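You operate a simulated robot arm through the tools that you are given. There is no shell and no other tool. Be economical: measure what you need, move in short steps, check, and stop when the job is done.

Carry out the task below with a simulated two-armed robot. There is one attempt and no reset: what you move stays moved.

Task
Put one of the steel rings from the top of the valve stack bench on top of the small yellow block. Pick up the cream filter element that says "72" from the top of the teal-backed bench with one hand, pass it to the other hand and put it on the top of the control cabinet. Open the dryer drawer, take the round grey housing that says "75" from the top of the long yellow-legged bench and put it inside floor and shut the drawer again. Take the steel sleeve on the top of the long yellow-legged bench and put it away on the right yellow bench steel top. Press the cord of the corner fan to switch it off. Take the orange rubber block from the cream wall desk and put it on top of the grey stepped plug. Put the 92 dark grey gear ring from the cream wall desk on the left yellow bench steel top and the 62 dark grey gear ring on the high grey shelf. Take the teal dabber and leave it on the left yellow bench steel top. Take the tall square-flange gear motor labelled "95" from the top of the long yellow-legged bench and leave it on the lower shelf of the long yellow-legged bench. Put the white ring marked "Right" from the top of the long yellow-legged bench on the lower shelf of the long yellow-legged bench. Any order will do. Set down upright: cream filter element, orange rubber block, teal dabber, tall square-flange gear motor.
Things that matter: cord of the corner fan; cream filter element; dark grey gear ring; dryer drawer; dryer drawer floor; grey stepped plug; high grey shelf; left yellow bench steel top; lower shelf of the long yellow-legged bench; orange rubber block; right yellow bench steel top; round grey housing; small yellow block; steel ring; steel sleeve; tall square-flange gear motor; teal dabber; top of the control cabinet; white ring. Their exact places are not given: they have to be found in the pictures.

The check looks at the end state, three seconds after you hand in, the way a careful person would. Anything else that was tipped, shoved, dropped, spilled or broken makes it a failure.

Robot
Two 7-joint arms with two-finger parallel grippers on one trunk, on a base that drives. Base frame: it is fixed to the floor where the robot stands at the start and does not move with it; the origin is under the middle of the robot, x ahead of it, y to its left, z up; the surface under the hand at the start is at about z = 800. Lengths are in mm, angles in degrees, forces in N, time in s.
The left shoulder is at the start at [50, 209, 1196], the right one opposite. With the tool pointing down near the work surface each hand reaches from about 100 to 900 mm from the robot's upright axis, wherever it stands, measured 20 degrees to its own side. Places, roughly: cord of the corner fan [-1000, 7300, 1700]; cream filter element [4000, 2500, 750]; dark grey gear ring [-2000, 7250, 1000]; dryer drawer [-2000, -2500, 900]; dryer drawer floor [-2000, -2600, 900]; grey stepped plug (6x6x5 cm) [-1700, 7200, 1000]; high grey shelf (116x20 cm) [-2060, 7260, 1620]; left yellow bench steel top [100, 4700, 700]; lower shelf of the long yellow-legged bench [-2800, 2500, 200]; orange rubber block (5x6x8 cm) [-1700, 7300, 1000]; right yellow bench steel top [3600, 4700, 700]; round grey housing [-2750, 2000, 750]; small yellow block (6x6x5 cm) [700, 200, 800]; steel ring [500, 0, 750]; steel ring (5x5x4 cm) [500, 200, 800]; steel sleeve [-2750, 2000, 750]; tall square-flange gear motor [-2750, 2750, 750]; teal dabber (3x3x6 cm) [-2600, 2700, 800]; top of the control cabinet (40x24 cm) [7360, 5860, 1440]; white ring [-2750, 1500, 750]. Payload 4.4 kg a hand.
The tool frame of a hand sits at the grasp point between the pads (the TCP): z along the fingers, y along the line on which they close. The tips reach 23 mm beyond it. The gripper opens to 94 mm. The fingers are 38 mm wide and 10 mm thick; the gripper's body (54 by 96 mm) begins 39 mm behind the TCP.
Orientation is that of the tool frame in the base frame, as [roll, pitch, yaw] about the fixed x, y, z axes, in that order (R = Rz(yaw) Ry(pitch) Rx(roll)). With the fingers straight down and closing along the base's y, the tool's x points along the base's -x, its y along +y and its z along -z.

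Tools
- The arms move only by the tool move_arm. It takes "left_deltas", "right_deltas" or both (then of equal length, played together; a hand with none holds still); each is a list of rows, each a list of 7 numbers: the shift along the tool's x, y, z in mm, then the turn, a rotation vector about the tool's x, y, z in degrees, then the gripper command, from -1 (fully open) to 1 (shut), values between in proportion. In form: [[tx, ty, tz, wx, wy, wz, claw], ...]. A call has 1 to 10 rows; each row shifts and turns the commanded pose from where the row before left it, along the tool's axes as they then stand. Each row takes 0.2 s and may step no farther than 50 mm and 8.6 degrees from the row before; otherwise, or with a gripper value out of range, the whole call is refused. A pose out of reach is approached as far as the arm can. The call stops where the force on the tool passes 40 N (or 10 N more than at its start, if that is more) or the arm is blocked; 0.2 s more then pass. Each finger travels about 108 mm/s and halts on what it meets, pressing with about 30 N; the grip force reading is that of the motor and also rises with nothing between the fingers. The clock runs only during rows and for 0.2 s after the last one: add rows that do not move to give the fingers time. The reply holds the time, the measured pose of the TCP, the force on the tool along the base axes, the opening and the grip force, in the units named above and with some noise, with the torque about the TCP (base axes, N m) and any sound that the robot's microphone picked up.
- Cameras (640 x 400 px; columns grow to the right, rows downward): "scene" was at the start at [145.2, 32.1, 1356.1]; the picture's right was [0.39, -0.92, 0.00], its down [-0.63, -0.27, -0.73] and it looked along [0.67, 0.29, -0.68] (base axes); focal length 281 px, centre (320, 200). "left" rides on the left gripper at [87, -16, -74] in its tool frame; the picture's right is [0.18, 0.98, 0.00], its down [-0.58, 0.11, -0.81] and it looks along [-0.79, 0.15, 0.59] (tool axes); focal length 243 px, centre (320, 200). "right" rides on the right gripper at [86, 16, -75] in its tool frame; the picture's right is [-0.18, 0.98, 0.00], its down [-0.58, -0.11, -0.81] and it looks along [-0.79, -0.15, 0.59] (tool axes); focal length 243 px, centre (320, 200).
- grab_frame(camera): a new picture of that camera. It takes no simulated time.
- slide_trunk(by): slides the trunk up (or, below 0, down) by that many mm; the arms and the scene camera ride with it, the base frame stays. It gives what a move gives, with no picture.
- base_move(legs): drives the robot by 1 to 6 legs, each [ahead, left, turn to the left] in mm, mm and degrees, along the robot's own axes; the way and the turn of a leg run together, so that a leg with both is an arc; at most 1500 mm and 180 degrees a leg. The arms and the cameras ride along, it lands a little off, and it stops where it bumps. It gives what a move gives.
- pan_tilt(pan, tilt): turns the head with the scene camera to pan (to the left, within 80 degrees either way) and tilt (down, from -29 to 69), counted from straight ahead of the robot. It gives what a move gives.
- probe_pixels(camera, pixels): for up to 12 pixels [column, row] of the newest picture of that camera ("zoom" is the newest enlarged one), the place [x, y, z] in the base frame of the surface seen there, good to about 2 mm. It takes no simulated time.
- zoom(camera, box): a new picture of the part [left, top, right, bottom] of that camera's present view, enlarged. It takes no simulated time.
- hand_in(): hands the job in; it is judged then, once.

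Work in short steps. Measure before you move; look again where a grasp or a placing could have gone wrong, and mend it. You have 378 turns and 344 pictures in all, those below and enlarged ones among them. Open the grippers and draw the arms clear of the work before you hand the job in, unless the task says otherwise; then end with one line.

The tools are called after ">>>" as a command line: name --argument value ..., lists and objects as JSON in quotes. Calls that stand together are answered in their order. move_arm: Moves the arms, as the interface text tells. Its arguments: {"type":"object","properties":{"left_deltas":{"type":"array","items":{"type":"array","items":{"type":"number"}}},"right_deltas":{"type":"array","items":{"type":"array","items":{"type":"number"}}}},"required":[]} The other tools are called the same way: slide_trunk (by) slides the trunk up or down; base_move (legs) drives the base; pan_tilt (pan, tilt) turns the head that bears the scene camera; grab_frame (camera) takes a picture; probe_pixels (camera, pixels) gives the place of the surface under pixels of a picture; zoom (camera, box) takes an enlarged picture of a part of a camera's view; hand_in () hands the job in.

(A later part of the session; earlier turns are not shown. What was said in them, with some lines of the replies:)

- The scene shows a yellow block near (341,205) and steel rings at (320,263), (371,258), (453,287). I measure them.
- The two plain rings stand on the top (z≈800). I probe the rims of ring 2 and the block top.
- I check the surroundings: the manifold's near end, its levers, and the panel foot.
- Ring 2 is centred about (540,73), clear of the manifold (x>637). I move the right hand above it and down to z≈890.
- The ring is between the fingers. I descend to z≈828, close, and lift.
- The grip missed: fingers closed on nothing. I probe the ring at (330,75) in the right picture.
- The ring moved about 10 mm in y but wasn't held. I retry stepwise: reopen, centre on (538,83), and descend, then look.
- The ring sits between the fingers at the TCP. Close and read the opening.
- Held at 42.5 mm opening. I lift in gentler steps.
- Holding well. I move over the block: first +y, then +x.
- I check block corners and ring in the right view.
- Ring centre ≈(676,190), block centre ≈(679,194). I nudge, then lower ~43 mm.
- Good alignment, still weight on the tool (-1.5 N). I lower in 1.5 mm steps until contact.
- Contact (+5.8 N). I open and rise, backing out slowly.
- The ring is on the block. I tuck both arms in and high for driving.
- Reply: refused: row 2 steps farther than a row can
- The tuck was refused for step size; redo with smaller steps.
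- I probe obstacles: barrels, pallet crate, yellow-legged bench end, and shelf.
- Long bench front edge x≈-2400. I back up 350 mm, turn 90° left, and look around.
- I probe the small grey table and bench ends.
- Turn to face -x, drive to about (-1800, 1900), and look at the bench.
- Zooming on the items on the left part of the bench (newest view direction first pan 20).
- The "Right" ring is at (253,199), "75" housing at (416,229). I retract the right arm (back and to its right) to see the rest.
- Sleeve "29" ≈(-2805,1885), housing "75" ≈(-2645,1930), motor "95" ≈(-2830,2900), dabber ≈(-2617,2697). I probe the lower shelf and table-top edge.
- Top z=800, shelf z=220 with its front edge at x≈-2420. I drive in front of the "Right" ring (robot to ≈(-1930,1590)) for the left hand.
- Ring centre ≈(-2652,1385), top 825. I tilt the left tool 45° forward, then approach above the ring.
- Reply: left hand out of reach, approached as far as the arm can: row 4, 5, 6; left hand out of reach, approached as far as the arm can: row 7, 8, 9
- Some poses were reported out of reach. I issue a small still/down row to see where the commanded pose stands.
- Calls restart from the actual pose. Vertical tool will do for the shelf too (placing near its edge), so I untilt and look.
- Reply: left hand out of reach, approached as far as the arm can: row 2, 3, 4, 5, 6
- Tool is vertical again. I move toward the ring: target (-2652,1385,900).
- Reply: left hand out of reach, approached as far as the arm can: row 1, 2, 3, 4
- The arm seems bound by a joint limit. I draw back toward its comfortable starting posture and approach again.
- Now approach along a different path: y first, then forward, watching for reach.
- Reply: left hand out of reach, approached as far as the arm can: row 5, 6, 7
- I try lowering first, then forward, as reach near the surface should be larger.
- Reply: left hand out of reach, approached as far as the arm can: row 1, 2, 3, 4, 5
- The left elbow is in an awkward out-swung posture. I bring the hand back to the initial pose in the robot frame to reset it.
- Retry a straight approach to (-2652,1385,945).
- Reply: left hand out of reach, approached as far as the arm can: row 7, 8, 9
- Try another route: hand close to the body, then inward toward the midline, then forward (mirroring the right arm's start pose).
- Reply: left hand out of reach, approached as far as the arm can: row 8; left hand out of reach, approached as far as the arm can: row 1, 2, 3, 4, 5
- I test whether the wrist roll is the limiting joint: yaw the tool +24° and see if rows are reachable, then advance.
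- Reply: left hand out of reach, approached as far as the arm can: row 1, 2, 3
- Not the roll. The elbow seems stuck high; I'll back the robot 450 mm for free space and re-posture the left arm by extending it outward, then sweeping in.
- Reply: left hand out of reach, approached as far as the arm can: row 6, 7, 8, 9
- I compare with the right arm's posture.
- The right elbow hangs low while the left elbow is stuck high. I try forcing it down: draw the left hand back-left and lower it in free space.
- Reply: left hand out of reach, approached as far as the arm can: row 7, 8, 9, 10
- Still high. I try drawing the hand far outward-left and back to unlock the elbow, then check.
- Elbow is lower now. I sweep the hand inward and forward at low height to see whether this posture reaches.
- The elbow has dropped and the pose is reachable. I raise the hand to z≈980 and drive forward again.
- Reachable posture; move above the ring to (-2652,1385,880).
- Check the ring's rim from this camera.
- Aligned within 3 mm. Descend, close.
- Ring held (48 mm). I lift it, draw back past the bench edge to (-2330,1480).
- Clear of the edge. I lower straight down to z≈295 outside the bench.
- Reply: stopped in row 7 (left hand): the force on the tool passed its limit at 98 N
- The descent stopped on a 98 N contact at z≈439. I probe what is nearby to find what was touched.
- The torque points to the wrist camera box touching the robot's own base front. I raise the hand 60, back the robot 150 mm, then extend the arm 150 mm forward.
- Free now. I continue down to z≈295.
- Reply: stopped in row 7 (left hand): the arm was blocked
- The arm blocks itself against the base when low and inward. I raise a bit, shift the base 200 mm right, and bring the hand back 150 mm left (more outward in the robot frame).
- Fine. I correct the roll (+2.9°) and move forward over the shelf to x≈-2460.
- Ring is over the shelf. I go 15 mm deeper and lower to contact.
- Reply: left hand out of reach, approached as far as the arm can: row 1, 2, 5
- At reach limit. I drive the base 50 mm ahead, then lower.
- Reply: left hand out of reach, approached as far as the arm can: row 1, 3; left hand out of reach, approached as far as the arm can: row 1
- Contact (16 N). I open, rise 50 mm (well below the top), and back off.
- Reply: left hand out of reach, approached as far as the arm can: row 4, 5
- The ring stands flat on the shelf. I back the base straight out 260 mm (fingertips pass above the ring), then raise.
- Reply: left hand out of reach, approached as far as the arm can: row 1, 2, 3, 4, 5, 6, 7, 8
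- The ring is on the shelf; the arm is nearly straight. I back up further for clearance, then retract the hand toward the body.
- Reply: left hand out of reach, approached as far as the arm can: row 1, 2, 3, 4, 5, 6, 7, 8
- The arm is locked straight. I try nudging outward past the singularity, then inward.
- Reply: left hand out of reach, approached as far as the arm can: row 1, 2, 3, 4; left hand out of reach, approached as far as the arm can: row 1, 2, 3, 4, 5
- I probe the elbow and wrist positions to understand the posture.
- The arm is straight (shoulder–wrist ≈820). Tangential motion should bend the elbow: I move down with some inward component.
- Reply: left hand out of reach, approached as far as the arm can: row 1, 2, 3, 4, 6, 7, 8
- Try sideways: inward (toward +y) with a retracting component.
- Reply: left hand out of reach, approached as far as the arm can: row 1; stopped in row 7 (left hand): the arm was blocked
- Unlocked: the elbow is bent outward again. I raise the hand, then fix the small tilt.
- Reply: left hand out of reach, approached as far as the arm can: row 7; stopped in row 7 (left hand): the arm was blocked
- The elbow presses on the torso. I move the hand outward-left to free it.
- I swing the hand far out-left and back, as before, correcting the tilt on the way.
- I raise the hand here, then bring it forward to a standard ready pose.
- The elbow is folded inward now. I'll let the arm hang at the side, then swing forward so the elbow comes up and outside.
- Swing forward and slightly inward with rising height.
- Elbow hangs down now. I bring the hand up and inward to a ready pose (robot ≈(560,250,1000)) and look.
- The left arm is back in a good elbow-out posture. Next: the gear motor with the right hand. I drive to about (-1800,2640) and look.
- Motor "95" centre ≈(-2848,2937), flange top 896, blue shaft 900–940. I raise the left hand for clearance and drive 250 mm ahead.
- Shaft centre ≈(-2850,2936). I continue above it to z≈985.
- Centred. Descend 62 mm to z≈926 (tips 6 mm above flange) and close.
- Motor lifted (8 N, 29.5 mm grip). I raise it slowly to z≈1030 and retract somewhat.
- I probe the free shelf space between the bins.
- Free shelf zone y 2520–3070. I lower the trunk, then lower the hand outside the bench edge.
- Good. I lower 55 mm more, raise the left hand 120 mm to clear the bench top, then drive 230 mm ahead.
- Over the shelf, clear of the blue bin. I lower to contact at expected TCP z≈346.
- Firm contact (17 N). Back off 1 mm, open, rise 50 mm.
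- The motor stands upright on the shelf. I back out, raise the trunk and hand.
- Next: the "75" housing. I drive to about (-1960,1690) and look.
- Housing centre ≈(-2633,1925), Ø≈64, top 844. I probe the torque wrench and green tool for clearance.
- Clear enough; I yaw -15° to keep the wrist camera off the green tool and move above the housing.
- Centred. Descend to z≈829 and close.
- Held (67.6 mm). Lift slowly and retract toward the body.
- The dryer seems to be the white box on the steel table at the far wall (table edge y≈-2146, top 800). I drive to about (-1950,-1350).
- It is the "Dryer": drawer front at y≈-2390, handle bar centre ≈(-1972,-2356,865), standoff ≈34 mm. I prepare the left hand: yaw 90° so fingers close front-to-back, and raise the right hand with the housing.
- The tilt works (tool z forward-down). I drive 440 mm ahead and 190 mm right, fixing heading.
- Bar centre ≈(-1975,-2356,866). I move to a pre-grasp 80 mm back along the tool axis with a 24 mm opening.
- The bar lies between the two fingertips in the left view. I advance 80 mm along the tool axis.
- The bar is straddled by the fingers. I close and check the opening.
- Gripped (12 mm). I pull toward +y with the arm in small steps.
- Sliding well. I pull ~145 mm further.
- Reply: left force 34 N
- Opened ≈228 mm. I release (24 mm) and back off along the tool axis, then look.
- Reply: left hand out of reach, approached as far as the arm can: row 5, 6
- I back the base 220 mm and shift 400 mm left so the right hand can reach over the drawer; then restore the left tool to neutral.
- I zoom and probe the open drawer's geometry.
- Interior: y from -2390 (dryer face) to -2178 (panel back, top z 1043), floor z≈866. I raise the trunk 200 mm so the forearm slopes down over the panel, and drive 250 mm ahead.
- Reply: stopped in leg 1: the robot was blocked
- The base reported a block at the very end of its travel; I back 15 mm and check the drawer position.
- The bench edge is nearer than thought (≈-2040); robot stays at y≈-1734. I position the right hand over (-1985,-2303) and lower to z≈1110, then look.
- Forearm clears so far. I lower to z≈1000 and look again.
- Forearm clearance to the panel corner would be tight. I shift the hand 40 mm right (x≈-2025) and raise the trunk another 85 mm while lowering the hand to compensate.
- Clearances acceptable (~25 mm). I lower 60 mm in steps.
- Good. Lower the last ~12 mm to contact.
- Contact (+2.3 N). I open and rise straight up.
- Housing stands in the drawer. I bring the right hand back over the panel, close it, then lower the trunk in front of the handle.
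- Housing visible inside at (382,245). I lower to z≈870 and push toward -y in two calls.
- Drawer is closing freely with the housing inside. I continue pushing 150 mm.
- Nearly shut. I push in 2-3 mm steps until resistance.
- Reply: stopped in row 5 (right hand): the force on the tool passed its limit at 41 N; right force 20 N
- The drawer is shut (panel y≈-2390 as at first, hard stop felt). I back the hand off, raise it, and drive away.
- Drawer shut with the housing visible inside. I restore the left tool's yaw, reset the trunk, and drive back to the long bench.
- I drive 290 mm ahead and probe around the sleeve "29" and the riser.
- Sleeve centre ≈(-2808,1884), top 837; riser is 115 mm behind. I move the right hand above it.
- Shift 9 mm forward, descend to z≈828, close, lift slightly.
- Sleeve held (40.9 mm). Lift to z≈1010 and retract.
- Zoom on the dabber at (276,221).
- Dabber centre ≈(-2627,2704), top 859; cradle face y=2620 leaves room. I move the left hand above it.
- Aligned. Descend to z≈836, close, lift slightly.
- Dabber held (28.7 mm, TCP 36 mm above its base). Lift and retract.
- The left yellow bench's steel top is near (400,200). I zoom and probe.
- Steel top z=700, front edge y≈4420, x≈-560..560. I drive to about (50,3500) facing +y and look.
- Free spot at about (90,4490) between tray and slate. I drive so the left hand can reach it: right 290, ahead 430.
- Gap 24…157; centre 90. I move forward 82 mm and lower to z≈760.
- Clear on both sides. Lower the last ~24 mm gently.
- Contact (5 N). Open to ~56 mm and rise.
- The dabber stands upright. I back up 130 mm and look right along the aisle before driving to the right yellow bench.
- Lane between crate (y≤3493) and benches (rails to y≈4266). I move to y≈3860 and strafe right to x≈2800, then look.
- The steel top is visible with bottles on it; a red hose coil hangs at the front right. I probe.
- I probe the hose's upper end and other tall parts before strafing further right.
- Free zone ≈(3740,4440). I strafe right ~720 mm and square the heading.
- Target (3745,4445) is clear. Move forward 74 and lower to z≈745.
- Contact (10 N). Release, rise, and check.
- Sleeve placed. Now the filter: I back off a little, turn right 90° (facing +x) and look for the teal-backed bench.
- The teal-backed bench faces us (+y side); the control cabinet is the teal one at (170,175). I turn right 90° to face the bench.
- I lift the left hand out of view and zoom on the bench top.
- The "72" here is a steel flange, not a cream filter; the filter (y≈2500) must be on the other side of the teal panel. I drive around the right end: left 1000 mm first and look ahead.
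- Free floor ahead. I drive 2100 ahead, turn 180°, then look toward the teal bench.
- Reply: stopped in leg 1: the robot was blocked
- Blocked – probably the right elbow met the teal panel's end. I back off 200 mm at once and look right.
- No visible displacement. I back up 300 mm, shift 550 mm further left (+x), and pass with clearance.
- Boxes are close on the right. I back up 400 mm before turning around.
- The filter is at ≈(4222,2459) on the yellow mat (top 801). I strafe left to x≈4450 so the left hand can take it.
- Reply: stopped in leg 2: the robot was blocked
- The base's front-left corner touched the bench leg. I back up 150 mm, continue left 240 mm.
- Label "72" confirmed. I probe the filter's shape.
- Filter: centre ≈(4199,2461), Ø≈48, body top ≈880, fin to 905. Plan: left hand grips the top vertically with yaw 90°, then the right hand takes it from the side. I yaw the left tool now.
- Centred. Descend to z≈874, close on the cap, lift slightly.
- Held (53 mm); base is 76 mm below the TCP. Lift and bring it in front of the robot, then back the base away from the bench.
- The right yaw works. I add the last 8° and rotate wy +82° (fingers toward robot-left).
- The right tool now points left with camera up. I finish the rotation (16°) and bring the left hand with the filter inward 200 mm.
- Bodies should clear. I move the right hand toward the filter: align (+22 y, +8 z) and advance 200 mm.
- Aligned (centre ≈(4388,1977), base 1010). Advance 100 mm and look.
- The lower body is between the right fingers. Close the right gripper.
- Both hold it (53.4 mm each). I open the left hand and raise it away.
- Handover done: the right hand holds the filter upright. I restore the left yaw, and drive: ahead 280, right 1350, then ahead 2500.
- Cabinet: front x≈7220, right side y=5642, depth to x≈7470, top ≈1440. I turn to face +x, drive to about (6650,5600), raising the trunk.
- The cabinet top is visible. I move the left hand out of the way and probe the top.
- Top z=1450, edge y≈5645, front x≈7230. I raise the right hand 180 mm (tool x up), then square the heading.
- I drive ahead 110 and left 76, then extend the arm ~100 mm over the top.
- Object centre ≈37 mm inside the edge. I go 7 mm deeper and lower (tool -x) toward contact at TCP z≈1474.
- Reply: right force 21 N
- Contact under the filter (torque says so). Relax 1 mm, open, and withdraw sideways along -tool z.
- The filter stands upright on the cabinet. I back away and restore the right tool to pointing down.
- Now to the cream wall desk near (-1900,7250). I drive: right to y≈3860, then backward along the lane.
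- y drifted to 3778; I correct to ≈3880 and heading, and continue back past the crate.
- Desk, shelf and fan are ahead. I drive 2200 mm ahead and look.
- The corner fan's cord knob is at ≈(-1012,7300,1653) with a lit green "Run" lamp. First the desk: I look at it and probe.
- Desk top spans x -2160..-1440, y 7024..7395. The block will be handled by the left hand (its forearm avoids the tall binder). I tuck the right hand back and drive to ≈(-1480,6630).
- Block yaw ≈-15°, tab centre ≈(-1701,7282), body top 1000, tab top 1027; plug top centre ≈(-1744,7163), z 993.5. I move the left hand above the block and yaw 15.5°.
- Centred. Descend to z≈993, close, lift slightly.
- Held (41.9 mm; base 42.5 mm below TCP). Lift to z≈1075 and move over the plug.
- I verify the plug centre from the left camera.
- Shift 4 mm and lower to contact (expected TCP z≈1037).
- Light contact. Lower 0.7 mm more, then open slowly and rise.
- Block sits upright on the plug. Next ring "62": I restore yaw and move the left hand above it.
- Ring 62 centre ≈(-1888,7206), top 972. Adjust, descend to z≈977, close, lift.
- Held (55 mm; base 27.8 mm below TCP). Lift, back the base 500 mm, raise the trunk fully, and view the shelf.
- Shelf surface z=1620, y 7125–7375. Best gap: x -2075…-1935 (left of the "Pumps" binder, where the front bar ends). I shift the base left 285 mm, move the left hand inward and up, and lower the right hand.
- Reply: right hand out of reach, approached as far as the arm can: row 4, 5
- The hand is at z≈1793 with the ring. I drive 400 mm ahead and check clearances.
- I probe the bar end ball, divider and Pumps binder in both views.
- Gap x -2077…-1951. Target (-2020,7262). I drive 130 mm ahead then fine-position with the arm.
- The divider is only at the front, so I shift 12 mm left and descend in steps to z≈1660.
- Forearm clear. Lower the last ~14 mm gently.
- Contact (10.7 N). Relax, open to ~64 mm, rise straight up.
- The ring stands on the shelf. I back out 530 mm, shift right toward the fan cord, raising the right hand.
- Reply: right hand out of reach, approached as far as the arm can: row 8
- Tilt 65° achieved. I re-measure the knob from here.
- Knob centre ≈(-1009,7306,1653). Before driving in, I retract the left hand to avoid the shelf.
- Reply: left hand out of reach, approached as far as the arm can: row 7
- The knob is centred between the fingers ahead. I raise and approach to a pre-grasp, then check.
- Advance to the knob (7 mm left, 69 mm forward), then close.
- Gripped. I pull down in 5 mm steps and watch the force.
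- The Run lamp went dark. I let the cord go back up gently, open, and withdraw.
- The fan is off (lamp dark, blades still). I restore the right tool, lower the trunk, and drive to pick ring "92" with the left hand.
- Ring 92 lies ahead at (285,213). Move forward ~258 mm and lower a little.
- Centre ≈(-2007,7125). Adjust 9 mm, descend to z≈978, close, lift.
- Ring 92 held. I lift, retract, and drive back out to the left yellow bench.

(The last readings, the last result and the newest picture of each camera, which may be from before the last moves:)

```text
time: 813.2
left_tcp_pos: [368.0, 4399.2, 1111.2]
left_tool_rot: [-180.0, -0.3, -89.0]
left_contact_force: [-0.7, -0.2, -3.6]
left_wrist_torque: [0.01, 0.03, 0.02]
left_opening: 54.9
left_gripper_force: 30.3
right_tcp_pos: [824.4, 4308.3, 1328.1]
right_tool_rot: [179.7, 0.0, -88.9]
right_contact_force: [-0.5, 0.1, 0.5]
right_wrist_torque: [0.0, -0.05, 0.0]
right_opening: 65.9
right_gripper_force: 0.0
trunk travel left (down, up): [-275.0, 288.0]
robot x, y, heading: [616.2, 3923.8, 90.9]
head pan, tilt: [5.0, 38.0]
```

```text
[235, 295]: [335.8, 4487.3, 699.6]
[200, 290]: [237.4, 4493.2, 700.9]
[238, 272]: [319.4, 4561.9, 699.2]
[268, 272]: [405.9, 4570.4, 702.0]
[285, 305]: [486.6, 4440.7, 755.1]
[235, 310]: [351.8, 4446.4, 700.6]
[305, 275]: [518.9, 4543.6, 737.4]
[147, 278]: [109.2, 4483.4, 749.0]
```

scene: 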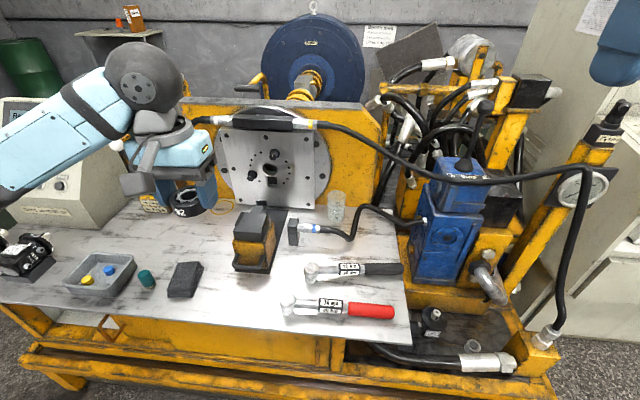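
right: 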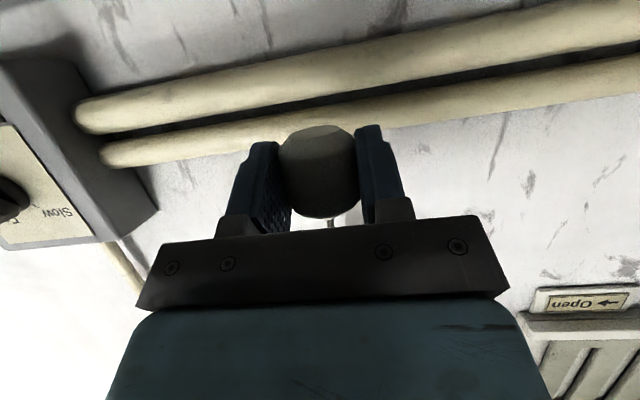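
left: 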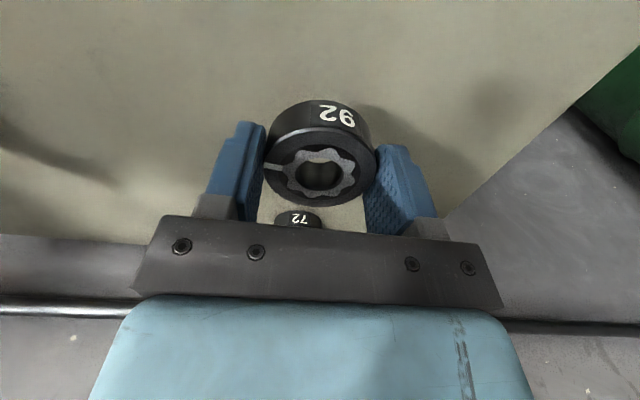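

Target (350,4470) is free. Move forward 71 mm, left 18, and lower to z≈745.

>>> move_arm --left_deltas '[[-35, 9, 0, 0, 0, 0, 1], [-36, 9, 0, 0, 0, 0, 1], [0, 0, 35, 0, 0, 0, 1], [0, 0, 48, 0, 0, 0, 1], [0, 0, 48, 0, 0, 0, 1], [0, 0, 48, 0, 0, 0, 1], [0, 0, 48, 0, 0, 0, 1], [0, 0, 48, 0, 0, 0, 1], [0, 0, 48, 0, 0, 0, 1], [0, 0, 42, 0, 0, 0, 1]]'

>>> grab_frame --camera "left"

>>> move_arm --left_deltas '[[0, 0, 10, 0, 0, 0, 1], [0, 0, 4, 0, 0, 0, 1], [0, 0, 2, 0, 0, 0, 1], [0, 0, 0, 0, 0, 0, 1]]'

```text
time: 815.4
left_tcp_pos: [349.6, 4470.5, 744.9]
left_tool_rot: [-180.0, -0.2, -89.0]
left_contact_force: [0.7, -0.6, -2.8]
left_wrist_torque: [0.03, -0.03, 0.03]
left_opening: 55.2
left_gripper_force: 30.2
right_tcp_pos: [823.7, 4308.3, 1327.3]
right_tool_rot: [179.8, 0.0, -88.9]
right_contact_force: [-0.7, 0.4, 0.7]
right_wrist_torque: [0.0, 0.02, 0.02]
right_opening: 65.8
right_gripper_force: 0.0
trunk travel left (down, up): [-275.0, 288.0]
robot x, y, heading: [614.8, 3926.7, 91.1]
head pan, tilt: [5.0, 38.0]
```

```text
120 pictures are left
```

left: 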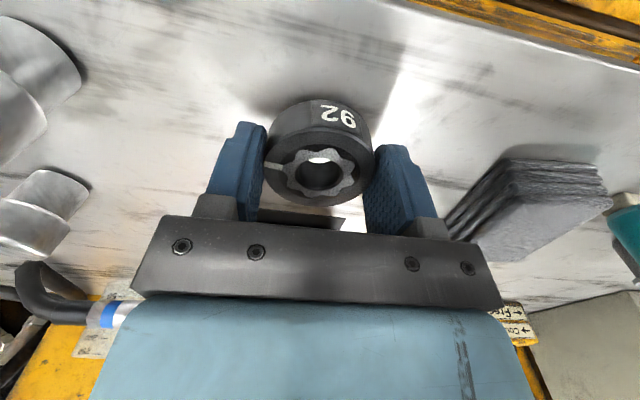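

```text
time: 816.4
left_tcp_pos: [351.1, 4469.1, 729.0]
left_tool_rot: [-179.9, -0.2, -88.9]
left_contact_force: [-0.4, 0.8, -1.1]
left_wrist_torque: [0.01, 0.1, -0.02]
left_opening: 55.2
left_gripper_force: 30.3
right_tcp_pos: [824.9, 4307.9, 1327.8]
right_tool_rot: [179.8, 0.0, -88.9]
right_contact_force: [0.7, 0.2, 0.5]
right_wrist_torque: [0.03, 0.03, 0.02]
right_opening: 65.6
right_gripper_force: 0.0
trunk travel left (down, up): [-275.0, 288.0]
robot x, y, heading: [616.0, 3927.0, 90.8]
head pan, tilt: [5.0, 38.0]
```

Nearly down. One more mm, then release and rise.

>>> move_arm --left_deltas '[[0, 0, 1, 0, 0, 0, 1], [0, 0, 0, 0, 0, 0, 1], [0, 0, 0, 0, 0, 0, 0.1], [0, 0, 0, 0, 0, 0, -0.4], [0, 0, 0, 0, 0, 0, -0.4], [0, 0, -25, 0, 0, 0, -0.4], [0, 0, -45, 0, 0, 0, -0.4], [0, 0, -45, 0, 0, 0, -0.4], [0, 0, -45, 0, 0, 0, -0.4], [0, 0, -45, 0, 0, 0, -0.4]]'

>>> move_arm --left_deltas '[[0, 0, -45, 0, 0, 0, -1], [0, 0, -45, 0, 0, 0, -1], [30, 0, -30, 0, 0, 0, -1], [40, 0, 0, 0, 0, 0, -1]]'

>>> grab_frame --camera "scene"

```text
time: 818.6
left_tcp_pos: [349.9, 4467.9, 933.8]
left_tool_rot: [-179.9, -0.3, -89.1]
left_contact_force: [0.1, -0.3, 1.5]
left_wrist_torque: [-0.02, 0.0, 0.01]
left_opening: 66.1
left_gripper_force: 0.1
right_tcp_pos: [823.7, 4306.4, 1328.3]
right_tool_rot: [179.8, -0.1, -88.9]
right_contact_force: [1.0, 0.4, 0.6]
right_wrist_torque: [-0.01, 0.0, -0.01]
right_opening: 66.0
right_gripper_force: 0.0
trunk travel left (down, up): [-275.0, 288.0]
robot x, y, heading: [615.2, 3927.0, 90.9]
head pan, tilt: [5.0, 38.0]
```

```text
time: 819.6
left_tcp_pos: [348.3, 4396.4, 1054.6]
left_tool_rot: [-179.8, -0.2, -89.1]
left_contact_force: [-0.2, -0.2, 0.5]
left_wrist_torque: [-0.02, 0.02, 0.01]
left_opening: 94.0
left_gripper_force: 0.1
right_tcp_pos: [824.4, 4307.5, 1327.6]
right_tool_rot: [179.9, 0.0, -88.9]
right_contact_force: [-0.4, -0.5, 0.5]
right_wrist_torque: [-0.05, -0.01, 0.03]
right_opening: 65.8
right_gripper_force: 0.1
trunk travel left (down, up): [-275.0, 288.0]
robot x, y, heading: [613.1, 3929.1, 91.1]
head pan, tilt: [5.0, 38.0]
```

```text
119 pictures are left
```

scene: 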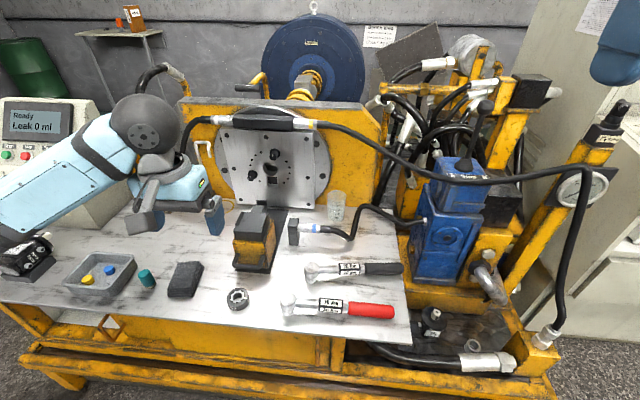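

Ring 92 is in place, dabber still upright. I back away with open grippers and then hand in.

>>> base_move --legs '[[-150, 0, 0]]'

>>> move_arm --right_deltas '[[20, 0, 0, 0, 0, 0, -1], [20, 0, 0, 0, 0, 0, -1], [0, 0, 0, 0, 0, 0, -1]]' --left_deltas '[[20, 0, 0, 0, 0, 0, -1], [20, 0, 0, 0, 0, 0, -1], [0, 0, 0, 0, 0, 0, -1]]'

>>> grab_frame --camera "scene"

```text
time: 820.9
left_tcp_pos: [352.6, 4248.0, 1054.6]
left_tool_rot: [-179.8, -0.2, -89.1]
left_contact_force: [0.5, -0.7, 0.0]
left_wrist_torque: [-0.01, 0.01, 0.01]
left_opening: 94.2
left_gripper_force: 0.0
right_tcp_pos: [828.5, 4157.1, 1328.4]
right_tool_rot: [179.7, 0.0, -89.1]
right_contact_force: [0.1, -1.3, 0.0]
right_wrist_torque: [0.01, 0.0, 0.01]
right_opening: 65.8
right_gripper_force: 0.1
trunk travel left (down, up): [-275.0, 288.0]
robot x, y, heading: [617.2, 3777.5, 90.8]
head pan, tilt: [5.0, 38.0]
```

```text
time: 821.7
left_tcp_pos: [351.9, 4210.0, 1053.2]
left_tool_rot: [-179.8, -0.3, -89.0]
left_contact_force: [0.1, -0.8, -0.1]
left_wrist_torque: [0.0, 0.0, -0.01]
left_opening: 94.0
left_gripper_force: 0.1
right_tcp_pos: [828.4, 4117.8, 1327.8]
right_tool_rot: [179.8, -0.1, -89.0]
right_contact_force: [0.5, -0.2, -0.3]
right_wrist_torque: [0.02, 0.01, 0.01]
right_opening: 94.2
right_gripper_force: 0.0
trunk travel left (down, up): [-275.0, 288.0]
robot x, y, heading: [620.0, 3777.5, 91.0]
head pan, tilt: [5.0, 38.0]
```

```text
118 pictures are left
```

scene: 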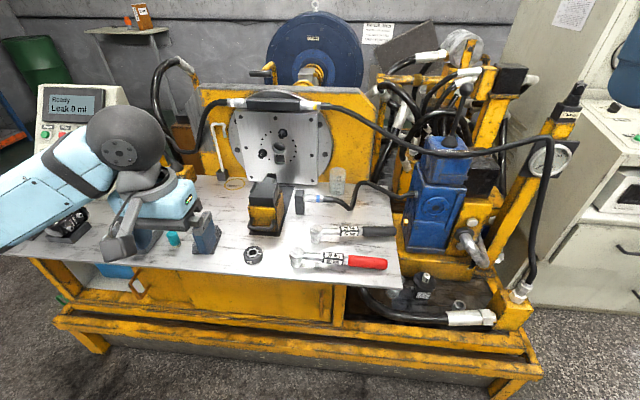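

Everything is placed and the arms are clear with open grippers; handing in.

>>> hand_in

```text
The job is handed in.
```

I did every item on the list and handed the job in; the result of the check isn't known yet. The robot bumped things three times along the way: its base touched the dryer bench and a leg of the teal-backed bench, and its right elbow met the teal panel. I saw nothing displaced in the pictures afterwards.
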